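You operate a simulated robot arm through the tools that you are given. There is no shell and no other tool. Be economical: measure what you need, move in short steps, check, and stop when the job is done.

You run a simulated robot arm. Do the job below in one go: nothing can be reset, and whatever is moved stays where it is left.

## Task
Put two of the steel nuts from the top of the small steel table on the top of the long workbench. Fetch the black bottle labelled "gear oil" from the top of the steel table and stand it on the long grey shelf. Open the green locker door. Do these in any order. Set down upright: black bottle.
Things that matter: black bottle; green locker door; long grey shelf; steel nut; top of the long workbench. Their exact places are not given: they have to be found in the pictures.

Only the result counts: the job must be done as asked and must still hold three seconds after the hand-in. Knocking over, shifting, dropping, spilling or breaking anything else fails it.

## Robot
A 6-joint arm with a fingered hand on a trunk, on a base that drives. Base frame: it is fixed to the floor where the robot stands at the start and does not move with it; the origin is under the middle of the robot, x ahead of it, y to its left, z up; the surface under the hand at the start is at about z = 0.82. Readings come in m, degrees, newtons and seconds.
With the tool pointing down near the work surface it reaches from about 0.42 to 0.82 m from the robot's upright axis, wherever it stands. Its first joint turns from -166.0 to 166.0 degrees. Places, roughly: black bottle [-5.25, -0.25, 1]; green locker door [-1.5, 5.5, 0.9]; long grey shelf [-6.9, -0.5, 0.7]; top of the long workbench [1.2, 4.4, 0.8]. Payload 4 kg.
The TCP is the grasp point between the finger pads, 0.02 m short of the fingertips. In the tool frame z runs along the fingers and y along their closing line. Largest opening 0.14 m; the body of the gripper starts 0.054 m behind the TCP. The gripper is a hand of 3 fingers: y runs from the thumb to the fingers, the wrist lies at [0, 0, -0.215] in the tool frame.
Orientation is told as [roll, pitch, yaw] about the base's x, y, z axes, in that order, counted from this pose: with the fingers straight down and closing along the base's y, the tool's x points along the base's -x, its y along +y and its z along -z.

## Interface
- The arm moves only by the tool apply_moves. Its argument "increments" is a list that holds one entry, the list of rows, each a list of 6 numbers: the turn, a rotation vector about the tool's x, y, z in degrees, then the shift along the tool's x, y, z in m. In form: [[[wx, wy, wz, tx, ty, tz], ...]]. A call has 1 to 20 rows; each row shifts and turns the commanded pose from where the row before left it, along the tool's axes as they then stand. Rows are played at 5 a second. More than 0.05 m and 8.6 degrees between two rows, and nothing of the call is played. Where a pose cannot be reached the arm comes as near as it can. A force on the tool above 40 N (or 10 N above the force at the start of the call, whichever is more), or a blocked arm, ends the call early, and 0.2 s more pass. In this call time passes only in rows, and 0.2 s behind the last. It gives the time, the measured TCP pose, the force on the tool (base axes), the opening and the grip force at its end, in the units of the frame above (readings bear some noise), with the torque about the TCP (base axes, N m) and any sound that the robot's microphone picked up, and new pictures: "show" is both (left out), scene, wrist or none.
- Cameras (640 x 400 px; columns grow to the right, rows downward): "scene" is now at [0.0291, 0.1258, 1.5295]; the picture's right is [-0.80, -0.60, 0.00], its down [-0.42, 0.56, -0.71] and it looks along [0.43, -0.57, -0.70] (base axes); focal length 272 px, centre (320, 200). "wrist" rides on the gripper at [0.074, -0.043, -0.079] in the tool frame; the picture's right is [0.50, 0.87, 0.00], its down [-0.59, 0.34, -0.73] and it looks along [-0.64, 0.37, 0.68] (tool axes); focal length 275 px, centre (320, 200).
- raise_lower(by): slides the trunk up (or, below 0, down) by that many m; the arm and the scene camera ride with it, the base frame stays. It gives what a move gives, with no picture.
- roll_base(legs): drives the robot by 1 to 6 legs, each [ahead, left, turn to the left] in m, m and degrees, along the robot's own axes; the way and the turn of a leg run together, so that a leg with both is an arc; at most 1.5 m and 180 degrees a leg. The arm and the cameras ride along, it lands a little off, and it stops where it bumps. It gives what a move gives, and a new picture of the scene camera.
- finger_targets(finger1, finger2, thumb_bend): sets how far each is bent, from 0 (flat) to 100 (curled in); at 30 the hand is open as for a grip, at 70 the pads meet at the TCP. One left out holds its place. A second passes; each finger stops where it meets its share of the squeeze, and holds until it gets a number again. It is the only way to open and close the hand. It gives what a move gives, with no picture; readings hold the bend of each and the force on the fingers (four entries, about 0 where the hand has none), thumb and palm.
- turn_head(pan, tilt): turns the head with the scene camera to pan (to the left, within 120 degrees either way) and tilt (down, from -29 to 69), counted from straight ahead of the robot. It gives what a move gives, and a new picture of the scene camera.
- measure_at(camera, pixels): there is no depth. For up to 12 entries [column, row, z] of the newest picture of that camera ("zoom" is the newest enlarged one), the place [x, y] in the base frame at which the ray of that pixel passes the height z, good to about 0.002 m. It takes no simulated time.
- zoom(camera, box): a new picture of the part [left, top, right, bottom] of that camera's present view, enlarged. It takes no simulated time.
- sign_off(): hands the job in; it is judged then, once.

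Work in short steps. Measure before you move; look again where a grasp or a placing could have gone wrong, and mend it. You have 110 turns and 260 pictures in all, those below and enlarged ones among them. Open the gripper and draw the arm clear of the work before you hand the job in, unless the task says otherwise; then end with one line.

The tools are called after ">>>" as a command line: name --argument value ..., lists and objects as JSON in quotes. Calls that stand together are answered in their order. apply_moves: Moves the arm, as the interface text tells. Its arguments: {"type":"object","properties":{"increments":{"type":"array"},"show":{"type":"string","enum":["both","scene","wrist","none"]}},"required":["increments"]} The other tools are called the same way: raise_lower (by) slides the trunk up or down; finger_targets (finger1, finger2, thumb_bend) moves the fingers one by one; roll_base (legs) drives the base; turn_head (pan, tilt) turns the head that bears the scene camera; measure_at (camera, pixels) gives the place at which the rays of pixels pass given heights; zoom (camera, box) takes an enlarged picture of a part of a camera's view; sign_off () hands the job in.

At the start:

```text
t: 0.0
ee_pos: [0.4027, -0.2755, 1.1123]
orientation: [0.1, 0.0, -0.1]
contact_force: [0.2, 0.2, 0.5]
moment: [0.01, 0.0, 0.02]
opening: 0.1399
grip_force: 0.1
shape: jaw
bend: [30.0, 30.0, 30.0]
finger forces: [0.0, 0.0, 0.0, 0.1, 0.1, 0.0]
trunk travel left (down, up): [-0.125, 0.465]
robot x, y, heading: [0.0042, -0.0038, 0.1]
head pan, tilt: [-52.9, 44.7]
```

scene: 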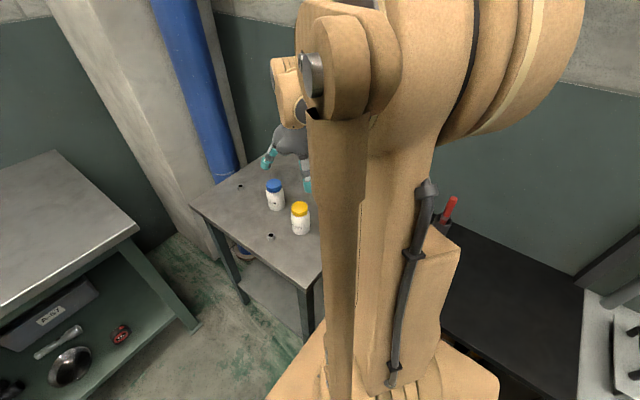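
wrist: 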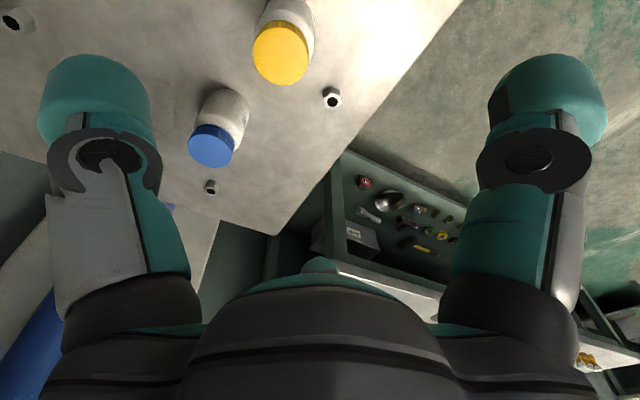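

The wrist picture shows three nuts at (332,97), (211,187) and (18,18) on the table; I measure them at table height 0.82 together with the table edges, and enlarge the views.

>>> measure_at --camera "wrist" --pixels '[[332, 97, 0.83], [211, 187, 0.83], [18, 18, 0.83], [277, 235, 0.82], [463, 2, 0.82], [284, 55, 0.9], [210, 148, 0.9]]'

>>> measure_at --camera "scene" --pixels '[[240, 186, 0.83], [271, 237, 0.83], [190, 206, 0.82], [310, 290, 0.82]]'

>>> zoom --camera "wrist" --box '[160, 0, 400, 240]'

>>> turn_head --pan 0 --tilt 35

```text
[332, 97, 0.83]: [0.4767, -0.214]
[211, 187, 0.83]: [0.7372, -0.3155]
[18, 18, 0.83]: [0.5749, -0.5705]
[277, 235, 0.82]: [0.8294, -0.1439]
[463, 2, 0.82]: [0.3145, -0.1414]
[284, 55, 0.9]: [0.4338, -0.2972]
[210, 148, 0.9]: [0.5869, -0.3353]
```

```text
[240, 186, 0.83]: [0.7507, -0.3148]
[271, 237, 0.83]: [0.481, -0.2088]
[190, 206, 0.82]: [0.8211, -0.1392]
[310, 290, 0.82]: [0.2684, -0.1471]
```

```text
1.67 times, centred on (280, 120) of wrist
```

zoom: 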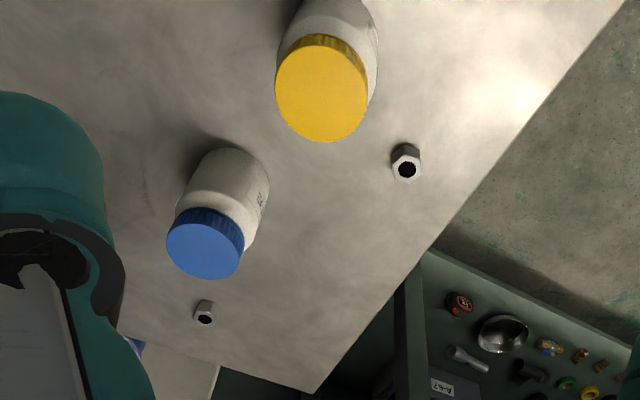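

```text
t: 1.2
ee_pos: [0.4025, -0.2761, 1.1132]
orientation: [0.0, 0.0, 0.0]
contact_force: [-0.1, -0.3, 1.1]
moment: [0.0, 0.01, -0.01]
opening: 0.14
grip_force: 0.0
shape: jaw
bend: [30.0, 30.0, 30.0]
finger forces: [0.0, 0.0, 0.0, 0.0, 0.0, 0.1]
trunk travel left (down, up): [-0.125, 0.465]
robot x, y, heading: [0.0, 0.0029, -0.1]
head pan, tilt: [0.0, 35.0]
```

scene: 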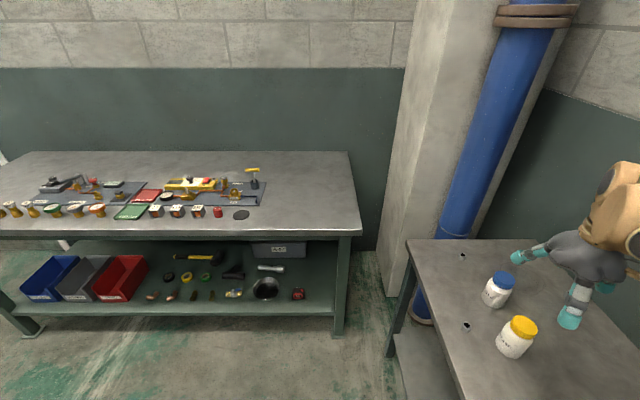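

The bench ahead carries tools; I measure its corners and look round to map the room.

>>> measure_at --camera "scene" --pixels '[[362, 232, 0.82], [348, 152, 0.82], [0, 238, 0.82], [408, 240, 0.82], [470, 398, 0.82], [463, 254, 0.83], [466, 327, 0.83], [335, 335, 0.0]]'

>>> turn_head --pan 60 --tilt 20

>>> turn_head --pan 119 --tilt 20

>>> turn_head --pan -119 --tilt 20

>>> turn_head --pan -70 --tilt 40

```text
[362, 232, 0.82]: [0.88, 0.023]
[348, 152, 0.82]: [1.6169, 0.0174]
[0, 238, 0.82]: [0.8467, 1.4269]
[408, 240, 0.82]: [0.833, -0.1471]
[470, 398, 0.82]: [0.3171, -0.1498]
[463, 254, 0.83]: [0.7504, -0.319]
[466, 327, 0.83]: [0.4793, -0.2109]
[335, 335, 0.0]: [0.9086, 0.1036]
```

```text
t: 2.5
ee_pos: [0.4022, -0.2759, 1.1131]
orientation: [0.0, 0.0, 0.0]
contact_force: [0.9, -0.3, 0.0]
moment: [0.03, 0.0, 0.02]
opening: 0.14
grip_force: 0.0
shape: jaw
bend: [30.0, 30.0, 30.0]
finger forces: [0.0, 0.1, 0.0, 0.1, 0.0, 0.0]
trunk travel left (down, up): [-0.125, 0.465]
robot x, y, heading: [0.0013, -0.001, -0.2]
head pan, tilt: [60.0, 20.0]
```

scene: 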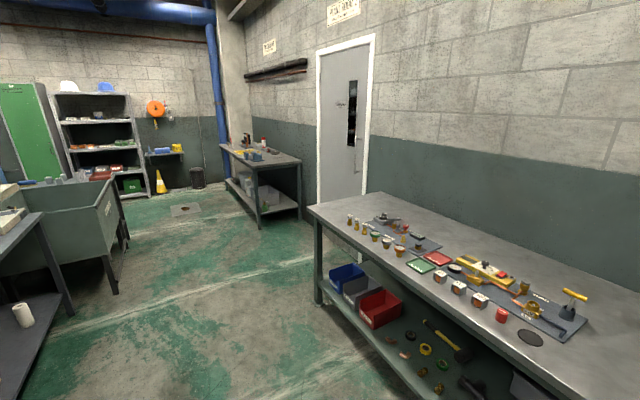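

```text
t: 3.8
ee_pos: [0.4019, -0.2765, 1.1131]
orientation: [0.0, 0.0, -0.1]
contact_force: [-0.6, 0.1, 0.0]
moment: [-0.01, 0.0, -0.01]
opening: 0.1397
grip_force: 0.0
shape: jaw
bend: [30.0, 30.0, 30.0]
finger forces: [0.1, 0.0, 0.0, 0.1, 0.0, 0.0]
trunk travel left (down, up): [-0.125, 0.465]
robot x, y, heading: [-0.001, 0.0002, -0.0]
head pan, tilt: [119.0, 20.0]
```

scene: 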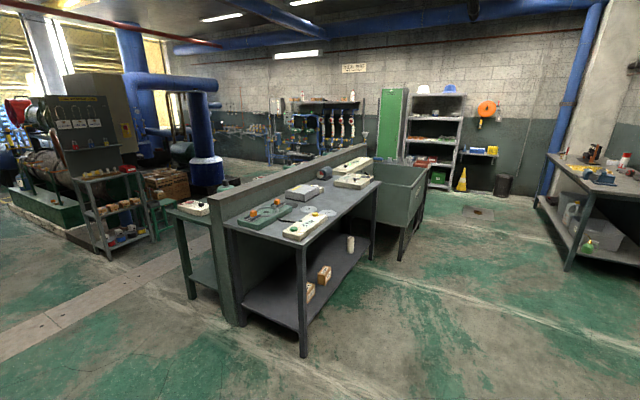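

```text
t: 7.2
ee_pos: [0.4014, -0.276, 1.113]
orientation: [0.1, -0.1, -0.1]
contact_force: [0.0, 0.0, 0.1]
moment: [-0.02, -0.01, 0.0]
opening: 0.1401
grip_force: 0.0
shape: jaw
bend: [30.0, 30.0, 30.0]
finger forces: [0.0, 0.0, 0.0, 0.0, 0.0, 0.0]
trunk travel left (down, up): [-0.125, 0.465]
robot x, y, heading: [0.0052, -0.0028, -0.1]
head pan, tilt: [-119.0, 20.0]
```

scene: 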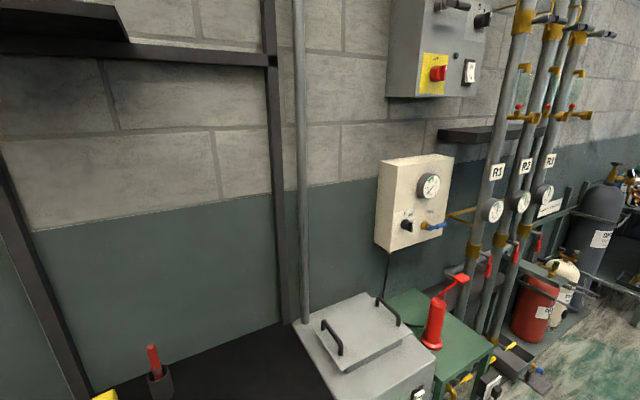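

```text
t: 8.3
ee_pos: [0.4016, -0.2758, 1.1129]
orientation: [0.0, 0.0, 0.0]
contact_force: [-0.2, -0.4, 0.5]
moment: [-0.01, 0.0, -0.03]
opening: 0.1399
grip_force: 0.1
shape: jaw
bend: [30.0, 30.0, 30.0]
finger forces: [0.0, 0.1, 0.0, 0.1, 0.0, 0.0]
trunk travel left (down, up): [-0.125, 0.465]
robot x, y, heading: [-0.0007, 0.0001, -0.1]
head pan, tilt: [-70.0, 40.0]
```

scene: 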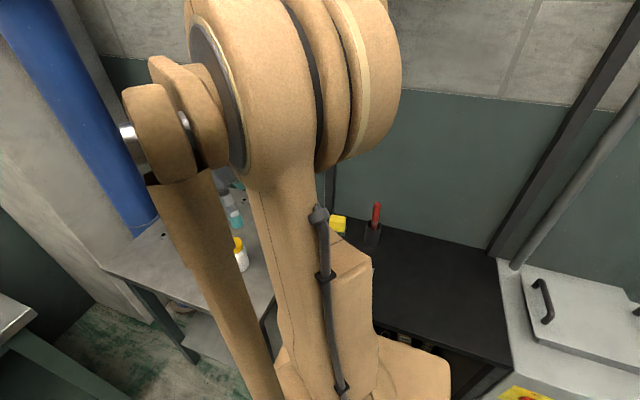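

Bench at x≈0.88–1.6 ahead is another one; the target bench is near (1.2, 4.4). I check the hand's digits by half-closing in the air.

>>> finger_targets --finger1 58 --finger2 58 --thumb_bend 58

>>> apply_moves --increments '[[[0, 0, 0, -0.045, -0.005, 0], [0, 0, 0, -0.045, -0.005, 0], [0, 0, 0, -0.045, -0.005, 0.0], [0, 0, 0, -0.045, -0.005, 0.0], [0, 0, 0, -0.045, -0.005, 0], [0, 0, 0, -0.045, -0.005, 0]]]'

```text
t: 9.3
ee_pos: [0.401, -0.2761, 1.113]
orientation: [0.1, 0.0, 0.0]
contact_force: [-0.4, -0.6, 0.3]
moment: [-0.02, 0.01, -0.01]
opening: 0.0419
grip_force: 0.1
shape: fingers
bend: [57.0, 57.0, 57.0]
finger forces: [0.0, 0.0, 0.0, 0.0, 0.1, 0.1]
trunk travel left (down, up): [-0.125, 0.465]
robot x, y, heading: [-0.0002, 0.0025, -0.1]
head pan, tilt: [-70.0, 40.0]
```

```text
t: 10.8
ee_pos: [0.6753, -0.3111, 1.1156]
orientation: [0.0, 0.0, -0.1]
contact_force: [-0.5, 0.4, -0.3]
moment: [-0.04, 0.04, -0.03]
opening: 0.0418
grip_force: 0.2
shape: fingers
bend: [57.0, 57.0, 57.0]
finger forces: [0.0, 0.1, 0.0, 0.0, 0.0, 0.0]
trunk travel left (down, up): [-0.125, 0.465]
robot x, y, heading: [-0.0015, -0.0009, -0.1]
head pan, tilt: [-70.0, 40.0]
```

scene: 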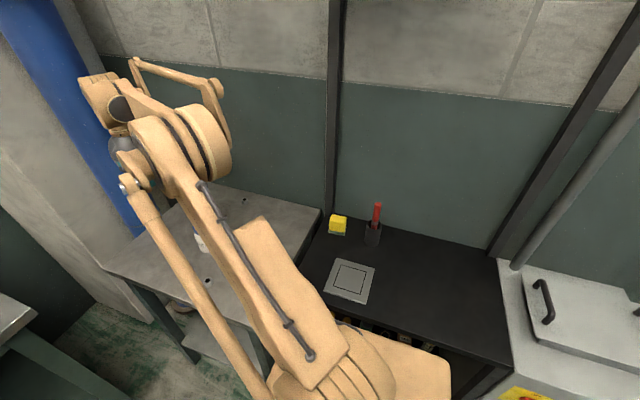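
wrist: 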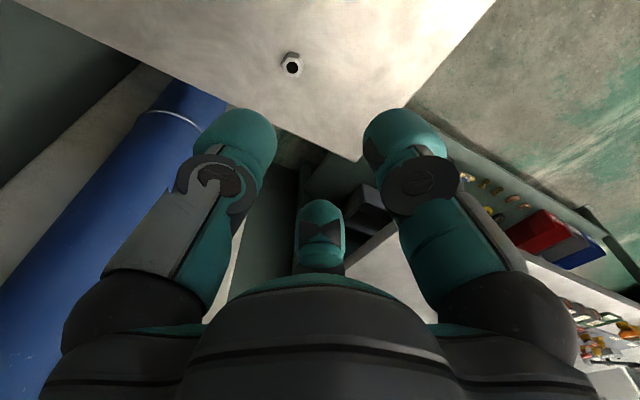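

Three digits converge on the TCP like a chuck, so a nut held at the TCP works; the nut B is at (291,65) now. I measure it again.

>>> measure_at --camera "wrist" --pixels '[[291, 65, 0.83], [291, 65, 0.82], [360, 160, 0.82]]'

>>> zoom --camera "wrist" --box '[240, 20, 340, 110]'

>>> measure_at --camera "scene" --pixels '[[245, 200, 0.83], [207, 281, 0.83], [320, 209, 0.82], [102, 265, 0.82]]'

```text
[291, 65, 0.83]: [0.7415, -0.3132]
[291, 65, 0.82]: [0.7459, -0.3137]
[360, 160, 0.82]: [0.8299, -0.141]
```

```text
4.44 times, centred on (290, 65) of wrist
```

zoom: 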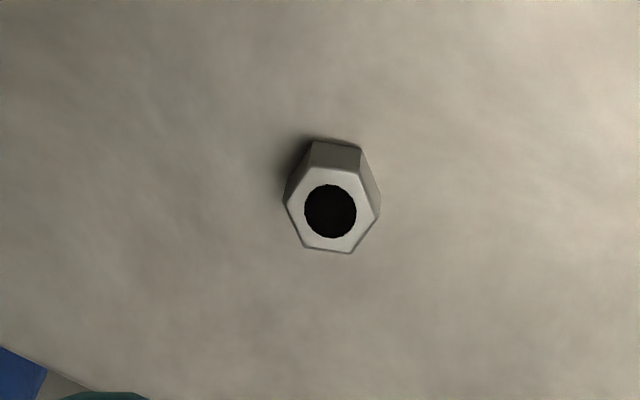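

```text
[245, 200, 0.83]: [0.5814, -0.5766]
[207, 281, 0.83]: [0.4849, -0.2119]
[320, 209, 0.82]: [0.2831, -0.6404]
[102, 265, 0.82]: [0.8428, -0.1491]
```

Nut B's centre is about (0.744, -0.313), about 24 mm across. I move over it and lower to z≈0.89.

>>> finger_targets --finger1 48 --finger2 48 --thumb_bend 48

>>> apply_moves --increments '[[[0, 0, 0, -0.035, -0.001, 0], [0, 0, 0, -0.034, -0.001, 0], [0, 0, 0, 0, 0, 0.045], [0, 0, 0, 0, 0, 0.045], [0, 0, 0, 0, 0, 0.045], [0, 0, 0, 0, 0, 0.045], [0, 0, 0, 0, 0, 0.04]]]'

```text
t: 11.8
ee_pos: [0.6729, -0.3093, 1.1172]
orientation: [0.0, 0.0, 0.0]
contact_force: [-1.2, 0.2, -0.5]
moment: [0.04, 0.02, 0.0]
opening: 0.0697
grip_force: 0.1
shape: fingers
bend: [48.0, 48.0, 48.0]
finger forces: [0.0, 0.1, 0.0, 0.1, 0.0, 0.0]
trunk travel left (down, up): [-0.125, 0.465]
robot x, y, heading: [0.0071, -0.0032, -0.1]
head pan, tilt: [-70.0, 40.0]
```

```text
t: 13.3
ee_pos: [0.7364, -0.3075, 0.8898]
orientation: [0.0, 0.0, 0.0]
contact_force: [0.8, -0.1, -1.1]
moment: [0.01, -0.04, -0.01]
opening: 0.07
grip_force: 0.1
shape: fingers
bend: [48.0, 48.0, 48.0]
finger forces: [0.0, 0.0, 0.1, 0.0, 0.1, 0.0]
out of reach, approached as far as the arm can: row 2
trunk travel left (down, up): [-0.125, 0.465]
robot x, y, heading: [-0.001, -0.0001, -0.3]
head pan, tilt: [-70.0, 40.0]
```

scene: 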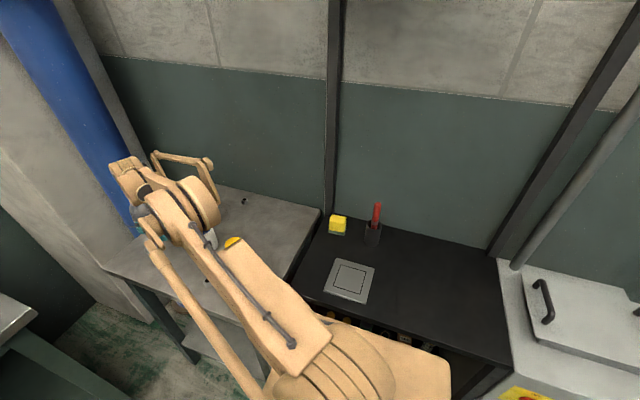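
wrist: 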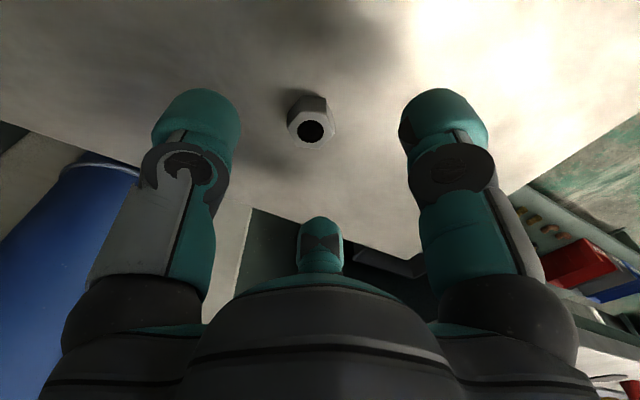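

The nut is at (310,120), between the digits; I measure it before lowering.

>>> measure_at --camera "wrist" --pixels '[[311, 131, 0.84], [310, 96, 0.82], [310, 120, 0.83], [289, 122, 0.84], [334, 122, 0.84]]'

```text
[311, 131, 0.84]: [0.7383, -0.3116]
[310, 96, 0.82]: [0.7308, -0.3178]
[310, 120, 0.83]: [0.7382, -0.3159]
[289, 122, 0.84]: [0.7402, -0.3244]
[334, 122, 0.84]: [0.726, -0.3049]
```

Nut centre ≈ (0.737, -0.314); I shift 6 mm to -y and lower to z≈0.845.

>>> apply_moves --increments '[[[0, 0, 0, 0, -0.006, 0.015], [0, 0, 0, 0, 0, 0.015], [0, 0, 0, 0, 0, 0.013]]]' --show "wrist"

```text
t: 14.2
ee_pos: [0.7364, -0.312, 0.8479]
orientation: [0.0, -0.1, -0.1]
contact_force: [1.0, -0.8, 1.7]
moment: [-0.02, -0.07, 0.0]
opening: 0.0703
grip_force: 0.5
shape: fingers
bend: [48.0, 48.0, 48.0]
finger forces: [0.4, 0.4, 0.0, 0.1, 0.3, 0.0]
trunk travel left (down, up): [-0.125, 0.465]
robot x, y, heading: [0.001, 0.0009, -0.1]
head pan, tilt: [-70.0, 40.0]
```

wrist: 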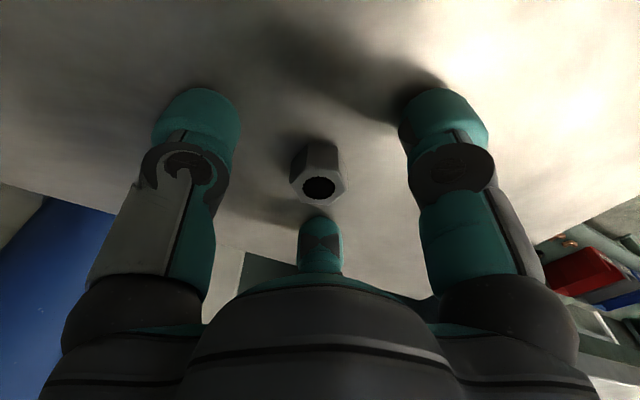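

The nut stands inside the three digits and the tips just brush the table; I close on it.

>>> finger_targets --finger1 75 --finger2 75 --thumb_bend 75

>>> zoom --camera "wrist" --box '[160, 50, 480, 250]'

```text
t: 15.2
ee_pos: [0.7373, -0.3122, 0.8466]
orientation: [0.0, 0.0, -0.1]
contact_force: [0.1, 0.0, 0.2]
moment: [0.0, -0.01, 0.0]
opening: 0.0187
grip_force: 16.8
shape: fingers
bend: [64.0, 64.0, 66.0]
finger forces: [9.8, 9.0, 0.0, 0.1, 14.7, 0.0]
trunk travel left (down, up): [-0.125, 0.465]
robot x, y, heading: [0.0013, 0.0006, 0.2]
head pan, tilt: [-70.0, 40.0]
```

```text
2.00 times, centred on (320, 150) of wrist
```

zoom: 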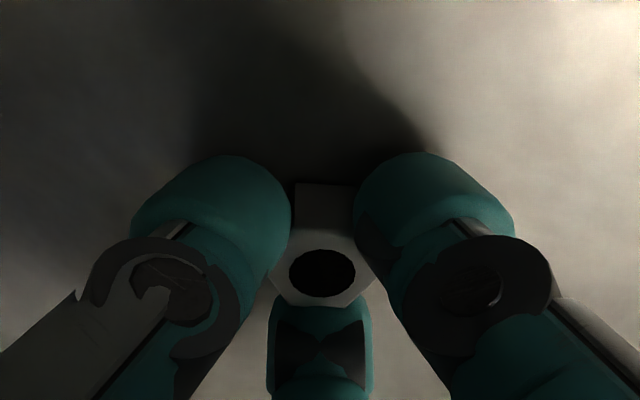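

All three digits hold the nut (9.8, 9.0, 14.7 N). I lift and draw the arm back.

>>> apply_moves --increments '[[[0, 0, 0, 0, 0, -0.02], [0, 0, 0, 0, 0, -0.04], [0, 0, 0, 0, 0, -0.045], [0, 0, 0, 0, 0, -0.045], [0, 0, 0, 0, 0, -0.045], [0, 0, 0, 0, 0, -0.045], [0, 0, 0, 0.03, 0, -0.03], [0, 0, 0, 0.045, 0.005, 0], [0, 0, 0, 0.045, 0.005, 0], [0, 0, 0, 0.045, 0.005, 0], [0, 0, 0, 0.045, 0.005, 0], [0, 0, 0, 0.045, 0.005, 0], [0, 0, 0, 0.045, 0.005, 0]]]' --show "wrist"

>>> turn_head --pan 85 --tilt 25

```text
t: 17.9
ee_pos: [0.4343, -0.2788, 1.119]
orientation: [0.0, 0.0, 0.0]
contact_force: [-0.1, 0.1, -0.5]
moment: [0.01, -0.02, -0.03]
opening: 0.0183
grip_force: 16.9
shape: fingers
bend: [64.0, 64.0, 66.0]
finger forces: [9.0, 9.2, 0.1, 0.0, 14.5, 0.0]
trunk travel left (down, up): [-0.125, 0.465]
robot x, y, heading: [-0.0004, -0.0009, -0.0]
head pan, tilt: [-70.0, 40.0]
```

wrist: 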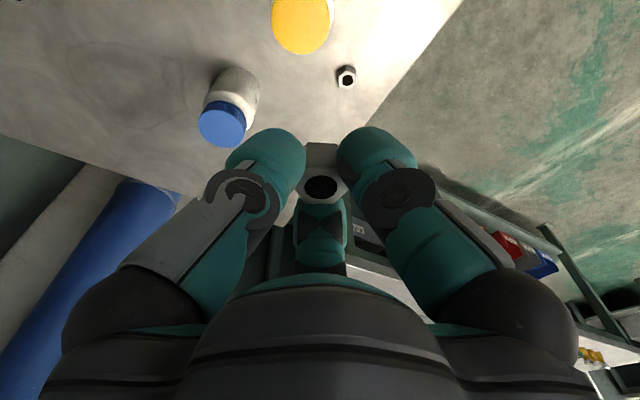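

```text
t: 20.4
ee_pos: [0.4353, -0.2799, 1.1188]
orientation: [0.0, 0.0, 0.0]
contact_force: [0.5, 0.0, -0.1]
moment: [0.01, -0.01, 0.01]
opening: 0.018
grip_force: 16.6
shape: fingers
bend: [64.0, 64.0, 66.0]
finger forces: [9.0, 9.1, 0.1, 0.1, 14.5, 0.0]
trunk travel left (down, up): [-0.125, 0.465]
robot x, y, heading: [-0.0019, -0.0026, 0.1]
head pan, tilt: [85.0, 25.0]
```

scene: 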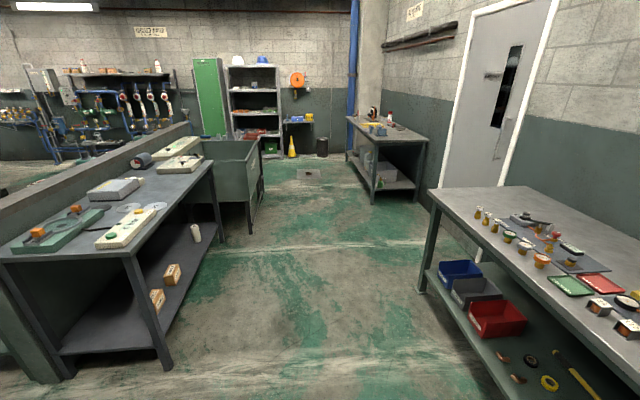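

I measure the bench, table and locker corners in this view.

>>> measure_at --camera "scene" --pixels '[[430, 190, 0.82], [347, 118, 0.82], [372, 143, 0.82], [430, 138, 0.82], [372, 204, 0], [212, 162, 0.8], [170, 370, 0], [221, 235, 0], [260, 192, 0], [284, 160, 0], [205, 136, 0.7], [226, 133, 0.7]]'

>>> zoom --camera "scene" --box '[170, 40, 450, 215]'

>>> measure_at --camera "scene" --pixels '[[262, 150, 0.8], [345, 157, 0], [417, 196, 0], [390, 118, 0.82], [193, 57, 1.9], [217, 55, 1.9], [227, 65, 1.9]]'

```text
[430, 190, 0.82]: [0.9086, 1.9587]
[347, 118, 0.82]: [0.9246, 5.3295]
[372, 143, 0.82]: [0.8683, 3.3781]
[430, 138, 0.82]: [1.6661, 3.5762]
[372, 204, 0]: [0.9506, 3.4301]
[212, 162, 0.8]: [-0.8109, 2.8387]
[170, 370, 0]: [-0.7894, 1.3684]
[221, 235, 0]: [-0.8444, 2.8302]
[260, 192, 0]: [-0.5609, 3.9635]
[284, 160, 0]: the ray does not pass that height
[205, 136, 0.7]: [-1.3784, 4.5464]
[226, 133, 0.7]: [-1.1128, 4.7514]
```

```text
2.29 times, centred on (310, 128) of scene
```

zoom: 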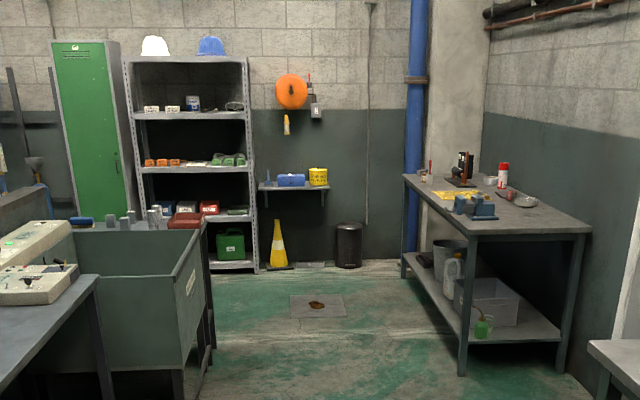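

```text
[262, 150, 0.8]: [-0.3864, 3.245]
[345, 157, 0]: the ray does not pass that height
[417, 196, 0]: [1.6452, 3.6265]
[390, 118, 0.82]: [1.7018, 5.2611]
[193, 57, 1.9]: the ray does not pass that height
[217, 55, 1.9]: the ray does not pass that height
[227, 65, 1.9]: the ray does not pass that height
```

The far bench spans x≈0.88–1.65, y≈3.4–5.3, the aisle is clear from x≈-0.39 to 0.88. I drive left along it to about (0.2, 3.6).

>>> roll_base --legs '[[0.15, 1.5, 0], [0.05, 1.5, 0], [0.05, 0.65, 0]]'

>>> turn_head --pan 10 --tilt 40

```text
refused: leg 1 is longer than a leg can be; nothing moved
```

```text
t: 21.8
ee_pos: [0.4361, -0.2797, 1.1187]
orientation: [0.0, 0.1, 0.0]
contact_force: [0.0, -0.1, -0.8]
moment: [-0.01, 0.0, -0.03]
opening: 0.0182
grip_force: 16.3
shape: fingers
bend: [64.0, 64.0, 66.0]
finger forces: [8.9, 9.1, 0.0, 0.0, 14.5, 0.0]
trunk travel left (down, up): [-0.125, 0.465]
robot x, y, heading: [0.0028, 0.0017, 0.2]
head pan, tilt: [10.0, 40.0]
```

scene: 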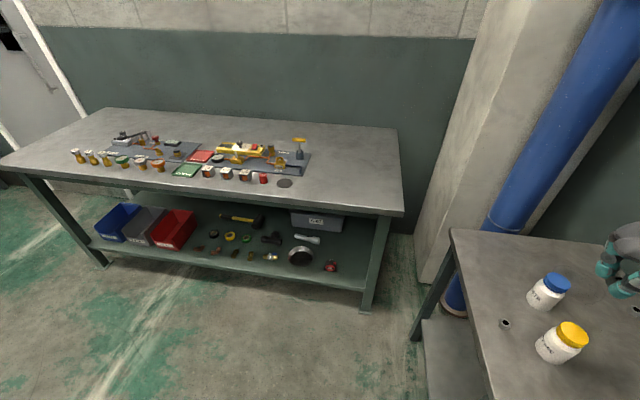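

The first leg was too long as a diagonal; I split it.

>>> roll_base --legs '[[0.15, 1.3, 0], [0.05, 1.4, 0], [0.05, 0.95, 0]]'

```text
t: 39.5
ee_pos: [0.6535, 3.3594, 1.1184]
orientation: [0.0, 0.1, 0.5]
contact_force: [0.6, -0.1, -0.7]
moment: [0.02, 0.02, 0.01]
opening: 0.0181
grip_force: 16.5
shape: fingers
bend: [64.0, 64.0, 66.0]
finger forces: [9.1, 9.2, 0.0, 0.1, 14.5, 0.0]
trunk travel left (down, up): [-0.125, 0.465]
robot x, y, heading: [0.2168, 3.6349, 0.4]
head pan, tilt: [10.0, 40.0]
```

scene: 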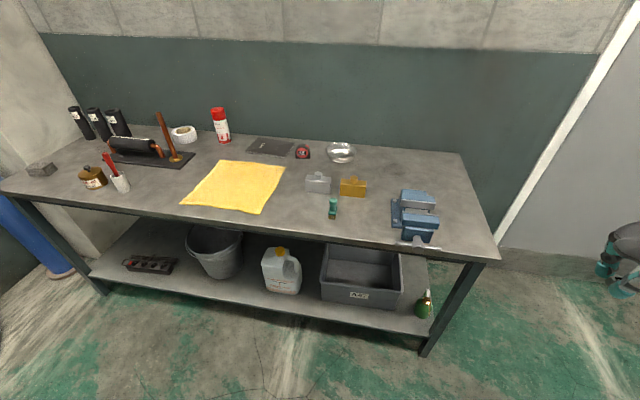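

The bench top has a free spot at (370,218), left of the vise; I measure it and its neighbours.

>>> measure_at --camera "scene" --pixels '[[370, 218, 0.82], [333, 215, 0.82], [400, 235, 0.82], [353, 194, 0.82], [370, 232, 0.82], [290, 205, 0.82], [392, 205, 0.82], [418, 230, 0.93], [300, 215, 0.82], [420, 352, 0.0]]'

```text
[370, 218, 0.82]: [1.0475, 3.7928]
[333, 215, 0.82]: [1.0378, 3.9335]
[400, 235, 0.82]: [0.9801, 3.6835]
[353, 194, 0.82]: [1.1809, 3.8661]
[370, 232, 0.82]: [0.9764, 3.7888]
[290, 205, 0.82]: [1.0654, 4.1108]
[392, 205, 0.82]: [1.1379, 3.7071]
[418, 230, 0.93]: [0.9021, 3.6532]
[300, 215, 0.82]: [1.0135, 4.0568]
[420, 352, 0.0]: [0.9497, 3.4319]
```

I step the base 0.1 ahead and 0.15 left, so the spot (1.02, 3.80) is well in reach.

>>> roll_base --legs '[[0.1, 0.15, 0]]'

```text
t: 41.0
ee_pos: [0.7541, 3.5123, 1.1184]
orientation: [0.1, 0.0, 0.5]
contact_force: [-1.1, 0.1, -1.4]
moment: [-0.02, 0.02, -0.01]
opening: 0.0186
grip_force: 16.2
shape: fingers
bend: [64.0, 64.0, 66.0]
finger forces: [9.1, 9.0, 0.0, 0.0, 14.5, 0.0]
trunk travel left (down, up): [-0.125, 0.465]
robot x, y, heading: [0.314, 3.7868, 0.7]
head pan, tilt: [10.0, 40.0]
```

scene: 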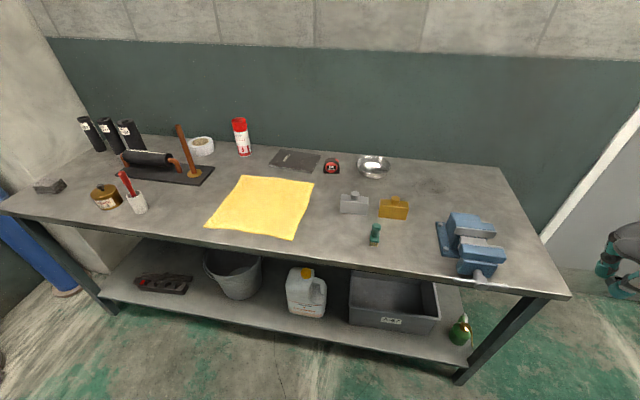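

I check the neighbours again from here: green piece (374,243), vise left edge (440,250), spot (408,245).

>>> measure_at --camera "scene" --pixels '[[374, 243, 0.82], [441, 252, 0.82], [408, 245, 0.82], [456, 262, 0.85], [374, 226, 0.86], [392, 214, 0.82], [405, 266, 0.82]]'

```text
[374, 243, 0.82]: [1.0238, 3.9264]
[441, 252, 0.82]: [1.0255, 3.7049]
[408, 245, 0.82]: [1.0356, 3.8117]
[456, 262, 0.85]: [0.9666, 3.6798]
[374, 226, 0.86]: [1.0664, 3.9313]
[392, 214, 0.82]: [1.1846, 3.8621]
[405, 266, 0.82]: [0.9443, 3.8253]
```

Move over (1.0, 3.815) at height, then lower to z≈0.90.

>>> apply_moves --increments '[[[0, 0, 0, -0.031, 0.038, 0], [0, 0, 0, -0.031, 0.038, 0], [0, 0, 0, -0.031, 0.038, 0], [0, 0, 0, -0.031, 0.038, 0], [0, 0, 0, -0.031, 0.038, 0], [0, 0, 0, -0.031, 0.038, 0], [0, 0, 0, -0.031, 0.038, 0], [0, 0, 0, -0.031, 0.038, 0], [0, 0, 0, 0, 0, 0.045], [0, 0, 0, 0, 0, 0.045], [0, 0, 0, 0, 0, 0.045], [0, 0, 0, 0, 0, 0.045], [0, 0, 0, 0, 0, 0.038]]]'

```text
t: 43.8
ee_pos: [0.9978, 3.8188, 0.9013]
orientation: [0.0, 0.0, 0.5]
contact_force: [-1.3, -0.1, -1.0]
moment: [0.02, -0.02, -0.04]
opening: 0.018
grip_force: 16.0
shape: fingers
bend: [64.0, 64.0, 66.0]
finger forces: [8.7, 9.2, 0.0, 0.0, 14.3, 0.0]
trunk travel left (down, up): [-0.125, 0.465]
robot x, y, heading: [0.3146, 3.7886, 0.6]
head pan, tilt: [10.0, 40.0]
```

scene: 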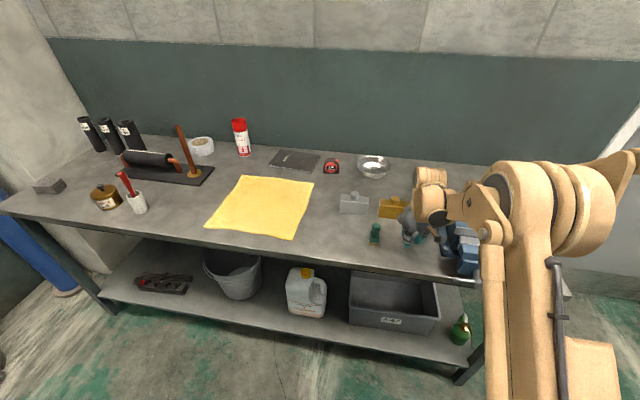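
wrist: 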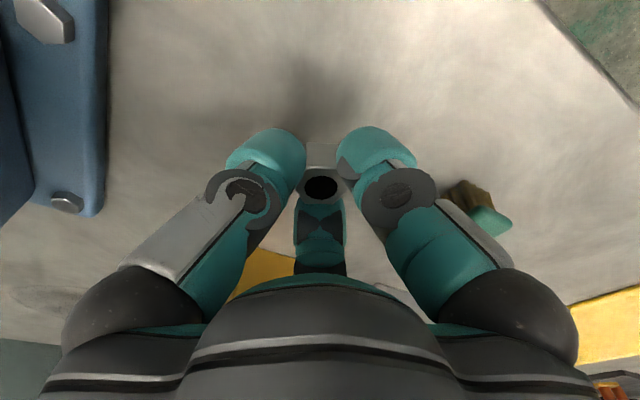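

Clear of vise and the green piece. I lower 5 cm, then 2 mm steps until contact.

>>> apply_moves --increments '[[[0, 0, 0, 0, 0, 0.025], [0, 0, 0, 0, 0, 0.02], [0, 0, 0, 0, 0, 0.006]]]' --show "wrist"

>>> apply_moves --increments '[[[0, 0, 0, 0, 0, 0.003]]]' --show "none"

```text
t: 44.3
ee_pos: [0.998, 3.8191, 0.8759]
orientation: [-0.1, 0.0, 0.4]
contact_force: [-3.6, -0.9, 13.8]
moment: [0.04, 0.0, 0.02]
opening: 0.018
grip_force: 21.3
shape: fingers
bend: [64.0, 63.0, 66.0]
finger forces: [12.1, 12.9, 0.0, 0.1, 17.7, 0.0]
trunk travel left (down, up): [-0.125, 0.465]
robot x, y, heading: [0.3152, 3.7864, 0.6]
head pan, tilt: [10.0, 40.0]
stopped in row 2: the force on the tool passed its limit at 66 N (the readings are from after the stop); the commanded pose is now the measured one
```

wrist: 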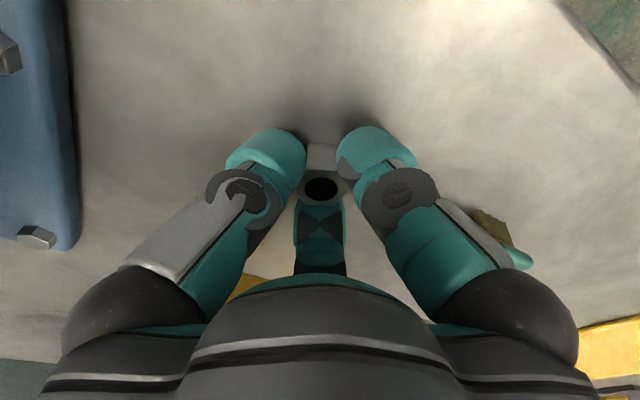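

```text
t: 44.7
ee_pos: [0.9973, 3.8184, 0.875]
orientation: [-0.1, -0.2, 0.4]
contact_force: [-2.0, -2.3, 26.8]
moment: [0.15, 0.0, -0.02]
opening: 0.0178
grip_force: 27.3
shape: fingers
bend: [64.0, 63.0, 66.0]
finger forces: [17.5, 19.0, 0.0, 0.0, 18.3, 0.1]
trunk travel left (down, up): [-0.125, 0.465]
robot x, y, heading: [0.3159, 3.7903, 0.4]
head pan, tilt: [10.0, 40.0]
stopped in row 1: the force on the tool passed its limit at 44 N (the readings are from after the stop); the commanded pose is now the measured one
```

Contact at TCP 0.875: the bench top is about 0.848. I ease up 1 mm and open.

>>> apply_moves --increments '[[[0, 0, 0, 0, 0, -0.001]]]' --show "none"

>>> finger_targets --finger1 50 --finger2 50 --thumb_bend 50

>>> apply_moves --increments '[[[0, 0, 0, 0, 0, -0.02], [0, 0, 0, 0, 0, -0.04], [0, 0, 0, 0, 0, -0.045], [0, 0, 0, 0, 0, -0.045], [0, 0, 0, 0, 0, -0.045], [0, 0, 0, 0, 0, -0.045]]]'

```text
t: 45.1
ee_pos: [0.9978, 3.8184, 0.8749]
orientation: [-0.1, -0.2, 0.4]
contact_force: [-3.1, -0.9, 22.3]
moment: [0.09, 0.06, 0.05]
opening: 0.0182
grip_force: 25.5
shape: fingers
bend: [64.0, 63.0, 66.0]
finger forces: [15.8, 16.8, 0.0, 0.0, 18.2, 0.0]
trunk travel left (down, up): [-0.125, 0.465]
robot x, y, heading: [0.3193, 3.7903, 0.8]
head pan, tilt: [10.0, 40.0]
```

```text
t: 45.5
ee_pos: [0.9973, 3.8206, 0.8772]
orientation: [0.0, -0.3, 0.5]
contact_force: [1.7, 3.1, 42.4]
moment: [-0.73, 0.59, -0.05]
opening: 0.0459
grip_force: 21.2
shape: fingers
bend: [55.0, 50.0, 53.0]
finger forces: [18.2, 0.0, 0.0, 0.0, 24.5, 0.0]
trunk travel left (down, up): [-0.125, 0.465]
robot x, y, heading: [0.3163, 3.7875, 0.8]
head pan, tilt: [10.0, 40.0]
stopped: the force on the tool passed its limit at 44 N (the readings are from after the stop); the commanded pose is now the measured one
```

```text
t: 46.9
ee_pos: [0.9988, 3.818, 1.1138]
orientation: [0.0, -0.1, 0.4]
contact_force: [0.4, 0.0, 0.6]
moment: [-0.01, 0.0, 0.0]
opening: 0.0632
grip_force: 0.2
shape: fingers
bend: [50.0, 50.0, 50.0]
finger forces: [0.0, 0.0, 0.0, 0.1, 0.1, 0.0]
trunk travel left (down, up): [-0.125, 0.465]
robot x, y, heading: [0.313, 3.783, 0.5]
head pan, tilt: [10.0, 40.0]
```

scene: 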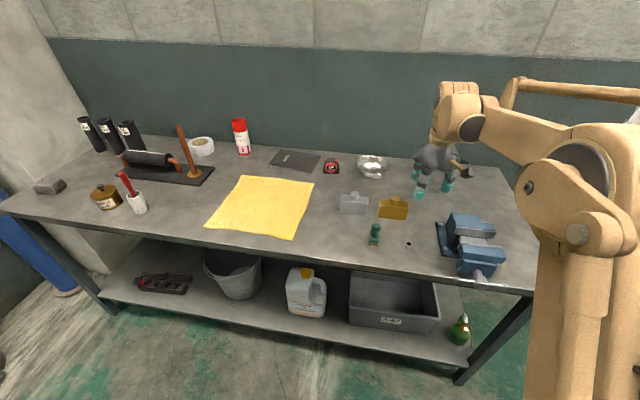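
wrist: 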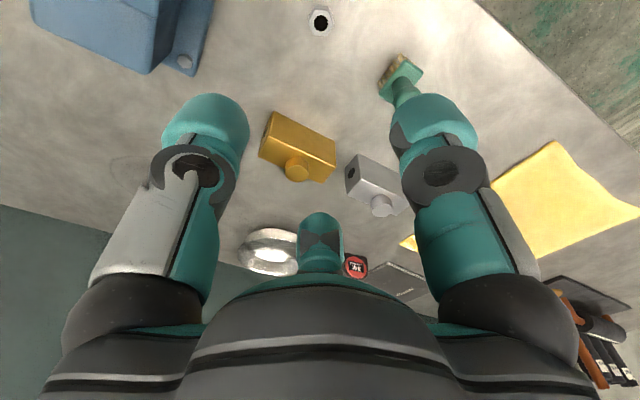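

The nut stands on the bench at (408,244). I draw the arm back to the carry pose and drive back to the steel table for nut C.

>>> apply_moves --increments '[[[0, 0, 0, 0.031, -0.038, 0], [0, 0, 0, 0.031, -0.038, 0], [0, 0, 0, 0.031, -0.038, 0], [0, 0, 0, 0.031, -0.038, 0], [0, 0, 0, 0.031, -0.038, 0], [0, 0, 0, 0.031, -0.038, 0], [0, 0, 0, 0.031, -0.038, 0], [0, 0, 0, 0.031, -0.038, 0]]]' --show "none"

>>> roll_base --legs '[[-0.1, -1.3, 0], [-0.05, -1.3, 0], [-0.1, -1.13, -0.5]]'

>>> turn_head --pan -15 --tilt 50

```text
t: 48.7
ee_pos: [0.7541, 3.5124, 1.1161]
orientation: [0.1, -0.2, 0.5]
contact_force: [0.1, -0.7, 0.1]
moment: [-0.02, 0.03, -0.02]
opening: 0.0632
grip_force: 0.1
shape: fingers
bend: [50.0, 50.0, 50.0]
finger forces: [0.0, 0.0, 0.0, 0.0, 0.1, 0.0]
trunk travel left (down, up): [-0.125, 0.465]
robot x, y, heading: [0.3144, 3.7876, 0.4]
head pan, tilt: [10.0, 40.0]
```

```text
t: 66.9
ee_pos: [0.5552, -0.25, 1.1164]
orientation: [-0.1, -0.2, 0.0]
contact_force: [-0.1, -0.3, 0.0]
moment: [0.02, 0.0, 0.02]
opening: 0.0632
grip_force: 0.1
shape: fingers
bend: [50.0, 50.0, 50.0]
finger forces: [0.1, 0.0, 0.2, 0.1, 0.0, 0.0]
trunk travel left (down, up): [-0.125, 0.465]
robot x, y, heading: [0.1179, 0.0294, 0.3]
head pan, tilt: [10.0, 40.0]
```

scene: 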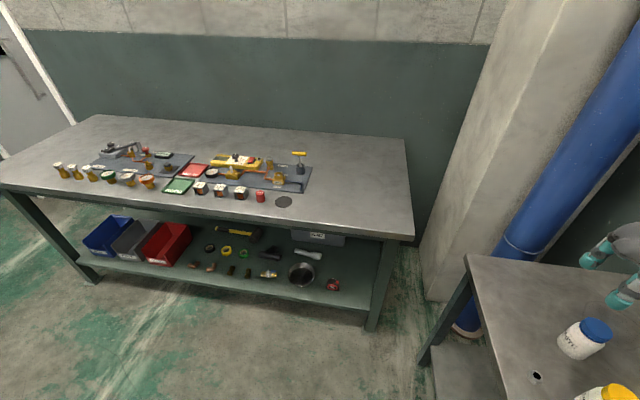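

```text
t: 67.8
ee_pos: [0.556, -0.2502, 1.1172]
orientation: [0.0, -0.1, 0.2]
contact_force: [-0.3, -0.2, 0.1]
moment: [-0.02, 0.0, 0.01]
opening: 0.0632
grip_force: 0.0
shape: fingers
bend: [50.0, 50.0, 50.0]
finger forces: [0.1, 0.0, 0.0, 0.1, 0.0, 0.1]
trunk travel left (down, up): [-0.125, 0.465]
robot x, y, heading: [0.1203, 0.0273, 0.1]
head pan, tilt: [-15.0, 50.0]
```

scene: 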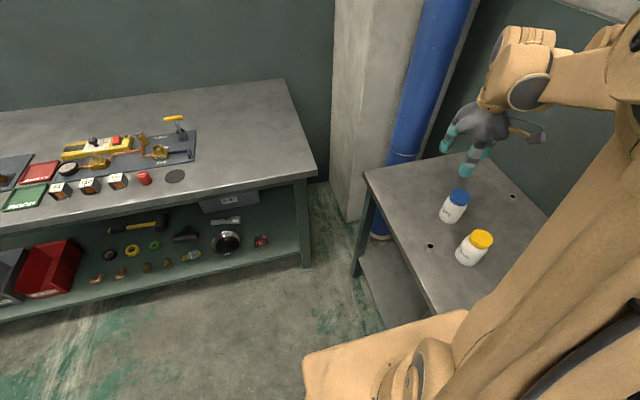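

Robot at (0.12, 0.03); nut C shows at (514,197). I measure it and swing over it high.

>>> measure_at --camera "scene" --pixels '[[513, 197, 0.83], [430, 246, 0.83], [453, 213, 0.85], [472, 255, 0.85], [545, 217, 0.82], [490, 156, 0.82]]'

>>> apply_moves --increments '[[[0, 0, 0, 0, -0.04, 0], [0, 0, 0, 0, -0.04, 0], [0, 0, 0, 0, -0.04, 0], [0, 0, 0, 0, -0.04, 0], [0, 0, 0, 0, -0.04, 0], [0, 0, 0, 0, -0.04, 0]]]'

```text
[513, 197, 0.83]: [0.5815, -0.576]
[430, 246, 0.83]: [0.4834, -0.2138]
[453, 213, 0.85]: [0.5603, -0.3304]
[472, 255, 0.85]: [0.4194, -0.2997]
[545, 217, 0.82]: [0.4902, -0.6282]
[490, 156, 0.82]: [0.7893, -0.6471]
```

```text
t: 69.2
ee_pos: [0.5537, -0.4899, 1.1179]
orientation: [0.0, -0.1, 0.1]
contact_force: [0.2, 0.2, 0.3]
moment: [-0.01, -0.02, -0.03]
opening: 0.0633
grip_force: 0.1
shape: fingers
bend: [50.0, 50.0, 50.0]
finger forces: [0.1, 0.1, 0.0, 0.1, 0.0, 0.0]
trunk travel left (down, up): [-0.125, 0.465]
robot x, y, heading: [0.1213, 0.0252, 0.2]
head pan, tilt: [-15.0, 50.0]
```

scene: 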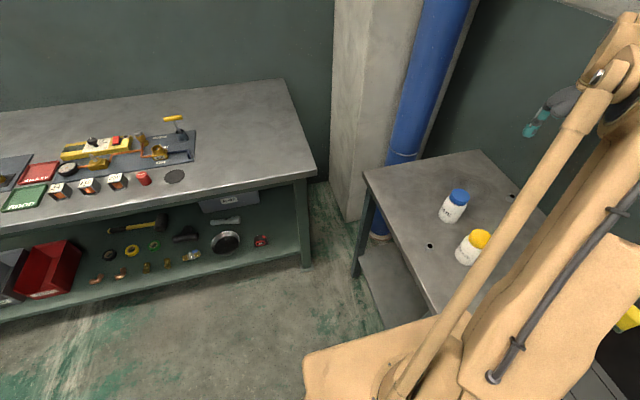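
wrist: 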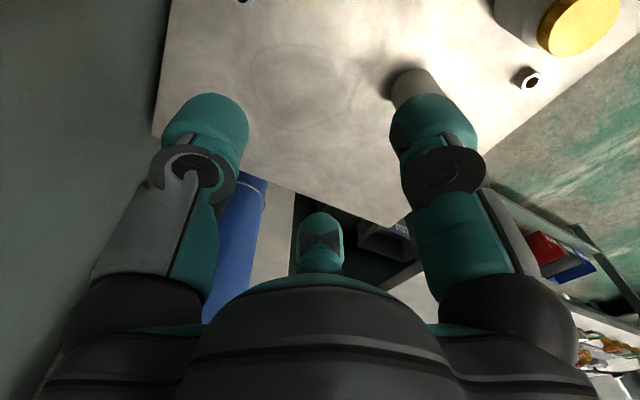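

Nut C ≈ (0.579, -0.573). I move over it and lower to z≈0.90.

>>> apply_moves --increments '[[[0, 0, 0, -0.012, -0.041, 0], [0, 0, 0, -0.012, -0.041, 0], [0, 0, 0, 0, 0, 0.045], [0, 0, 0, 0, 0, 0.045], [0, 0, 0, 0, 0, 0.045], [0, 0, 0, 0, 0, 0.045], [0, 0, 0, 0, 0, 0.038]]]'

```text
t: 70.8
ee_pos: [0.5787, -0.574, 0.899]
orientation: [0.1, -0.2, 0.2]
contact_force: [-0.3, -0.1, -1.4]
moment: [-0.01, 0.0, 0.02]
opening: 0.0633
grip_force: 0.1
shape: fingers
bend: [50.0, 50.0, 50.0]
finger forces: [0.1, 0.0, 0.0, 0.0, 0.0, 0.0]
trunk travel left (down, up): [-0.125, 0.465]
robot x, y, heading: [0.1155, 0.0287, 0.1]
head pan, tilt: [-15.0, 50.0]
```

scene: 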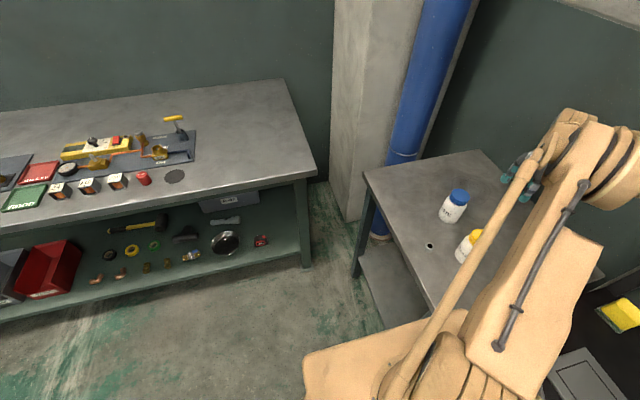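
wrist: 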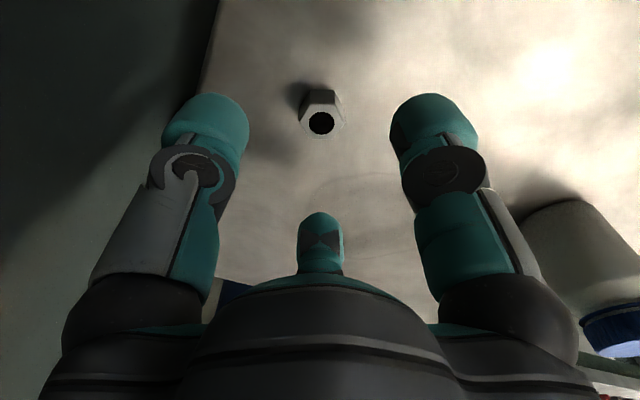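

The nut's top is at (321,123); I measure it.

>>> measure_at --camera "wrist" --pixels '[[321, 123, 0.84], [320, 112, 0.83]]'

```text
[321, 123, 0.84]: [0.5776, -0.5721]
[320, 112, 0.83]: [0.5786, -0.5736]
```

Centred. I lower to z≈0.849 and close.

>>> apply_moves --increments '[[[0, 0, 0, 0, 0, 0.02], [0, 0, 0, 0, 0, 0.02], [0, 0, 0, 0, 0, 0.01]]]' --show "wrist"

>>> finger_targets --finger1 75 --finger2 75 --thumb_bend 75

>>> apply_moves --increments '[[[0, 0, 0, 0, 0, -0.02], [0, 0, 0, 0, 0, -0.04], [0, 0, 0, 0, 0, -0.045], [0, 0, 0, 0, 0, -0.045], [0, 0, 0, 0, 0, -0.045], [0, 0, 0, 0, 0, -0.045], [0, 0, 0, 0, 0, -0.03], [0, 0, 0, 0.025, 0.04, 0], [0, 0, 0, 0.025, 0.04, 0], [0, 0, 0, 0.025, 0.04, 0], [0, 0, 0, 0.025, 0.04, 0], [0, 0, 0, 0, 0.04, 0], [0, 0, 0, 0, 0.04, 0], [0, 0, 0, 0, 0.04, 0]]]' --show "wrist"

```text
t: 71.6
ee_pos: [0.5785, -0.5721, 0.8486]
orientation: [0.0, -0.1, 0.1]
contact_force: [0.7, 0.8, 0.3]
moment: [0.0, -0.04, -0.02]
opening: 0.0632
grip_force: 0.1
shape: fingers
bend: [50.0, 50.0, 50.0]
finger forces: [0.1, 0.0, 0.0, 0.0, 0.1, 0.0]
trunk travel left (down, up): [-0.125, 0.465]
robot x, y, heading: [0.1186, 0.0262, 0.3]
head pan, tilt: [-15.0, 50.0]
```

wrist: 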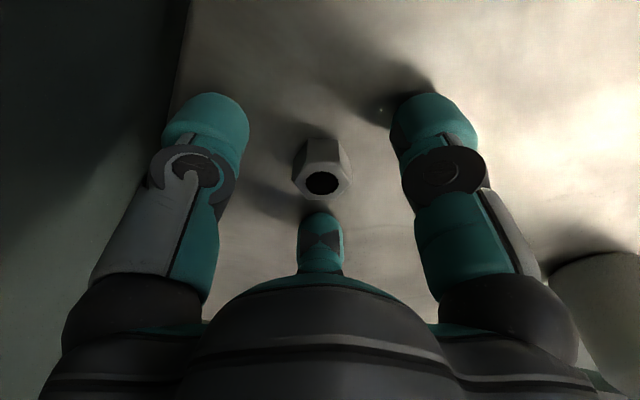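

```text
t: 72.6
ee_pos: [0.5799, -0.5718, 0.8477]
orientation: [0.0, -0.2, 0.1]
contact_force: [-0.5, -0.1, -0.5]
moment: [0.03, -0.01, -0.01]
opening: 0.0187
grip_force: 16.4
shape: fingers
bend: [64.0, 64.0, 66.0]
finger forces: [9.6, 9.4, 0.0, 0.0, 14.2, 0.1]
trunk travel left (down, up): [-0.125, 0.465]
robot x, y, heading: [0.1141, 0.0271, 0.1]
head pan, tilt: [-15.0, 50.0]
```

```text
t: 75.6
ee_pos: [0.4786, -0.2902, 1.1189]
orientation: [0.1, -0.2, 0.1]
contact_force: [0.0, -0.2, -0.9]
moment: [0.0, 0.01, 0.0]
opening: 0.0182
grip_force: 16.5
shape: fingers
bend: [64.0, 64.0, 66.0]
finger forces: [8.8, 9.5, 0.0, 0.0, 14.2, 0.0]
trunk travel left (down, up): [-0.125, 0.465]
robot x, y, heading: [0.1143, 0.0278, 0.2]
head pan, tilt: [-15.0, 50.0]
```

wrist: 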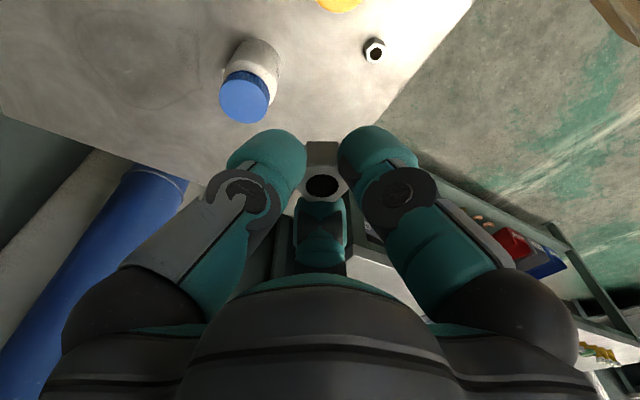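

Nut held. I drive back to the far bench.

>>> roll_base --legs '[[0.1, 1.3, 0], [0.05, 1.3, 0], [0.05, 1.16, 0]]'

>>> turn_head --pan 0 --tilt 50

```text
t: 93.7
ee_pos: [0.6708, 3.4537, 1.1181]
orientation: [0.1, -0.1, -0.2]
contact_force: [-0.9, 0.3, -0.6]
moment: [-0.04, -0.01, 0.03]
opening: 0.0184
grip_force: 16.0
shape: fingers
bend: [64.0, 64.0, 66.0]
finger forces: [8.8, 9.6, 0.1, 0.0, 14.1, 0.1]
trunk travel left (down, up): [-0.125, 0.465]
robot x, y, heading: [0.3091, 3.7734, -0.1]
head pan, tilt: [-15.0, 50.0]
```

scene: 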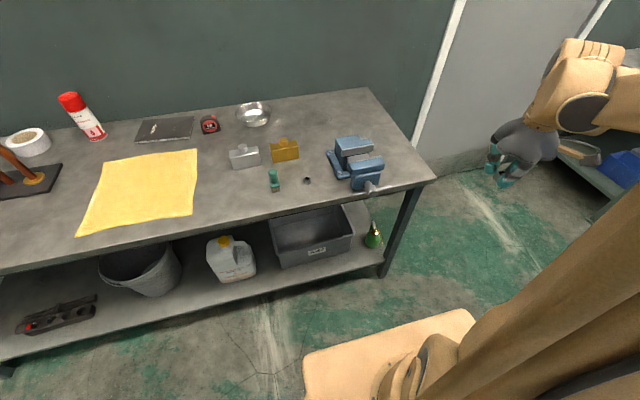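

```text
t: 94.5
ee_pos: [0.6711, 3.4552, 1.1195]
orientation: [0.0, -0.1, -0.2]
contact_force: [0.2, 0.2, -0.2]
moment: [-0.03, 0.0, 0.0]
opening: 0.0183
grip_force: 16.0
shape: fingers
bend: [64.0, 64.0, 66.0]
finger forces: [8.7, 9.6, 0.1, 0.0, 14.1, 0.0]
trunk travel left (down, up): [-0.125, 0.465]
robot x, y, heading: [0.3143, 3.7729, 0.0]
head pan, tilt: [0.0, 50.0]
```

scene: 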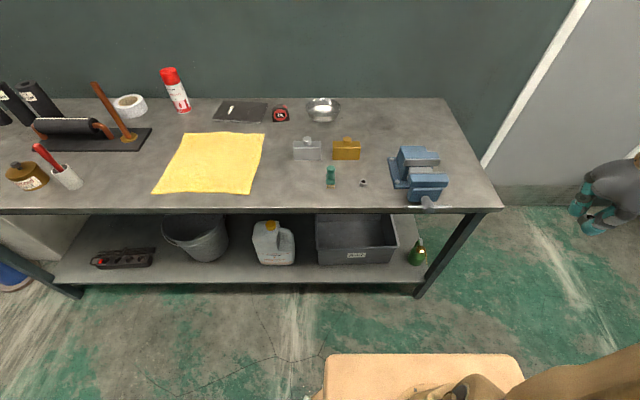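

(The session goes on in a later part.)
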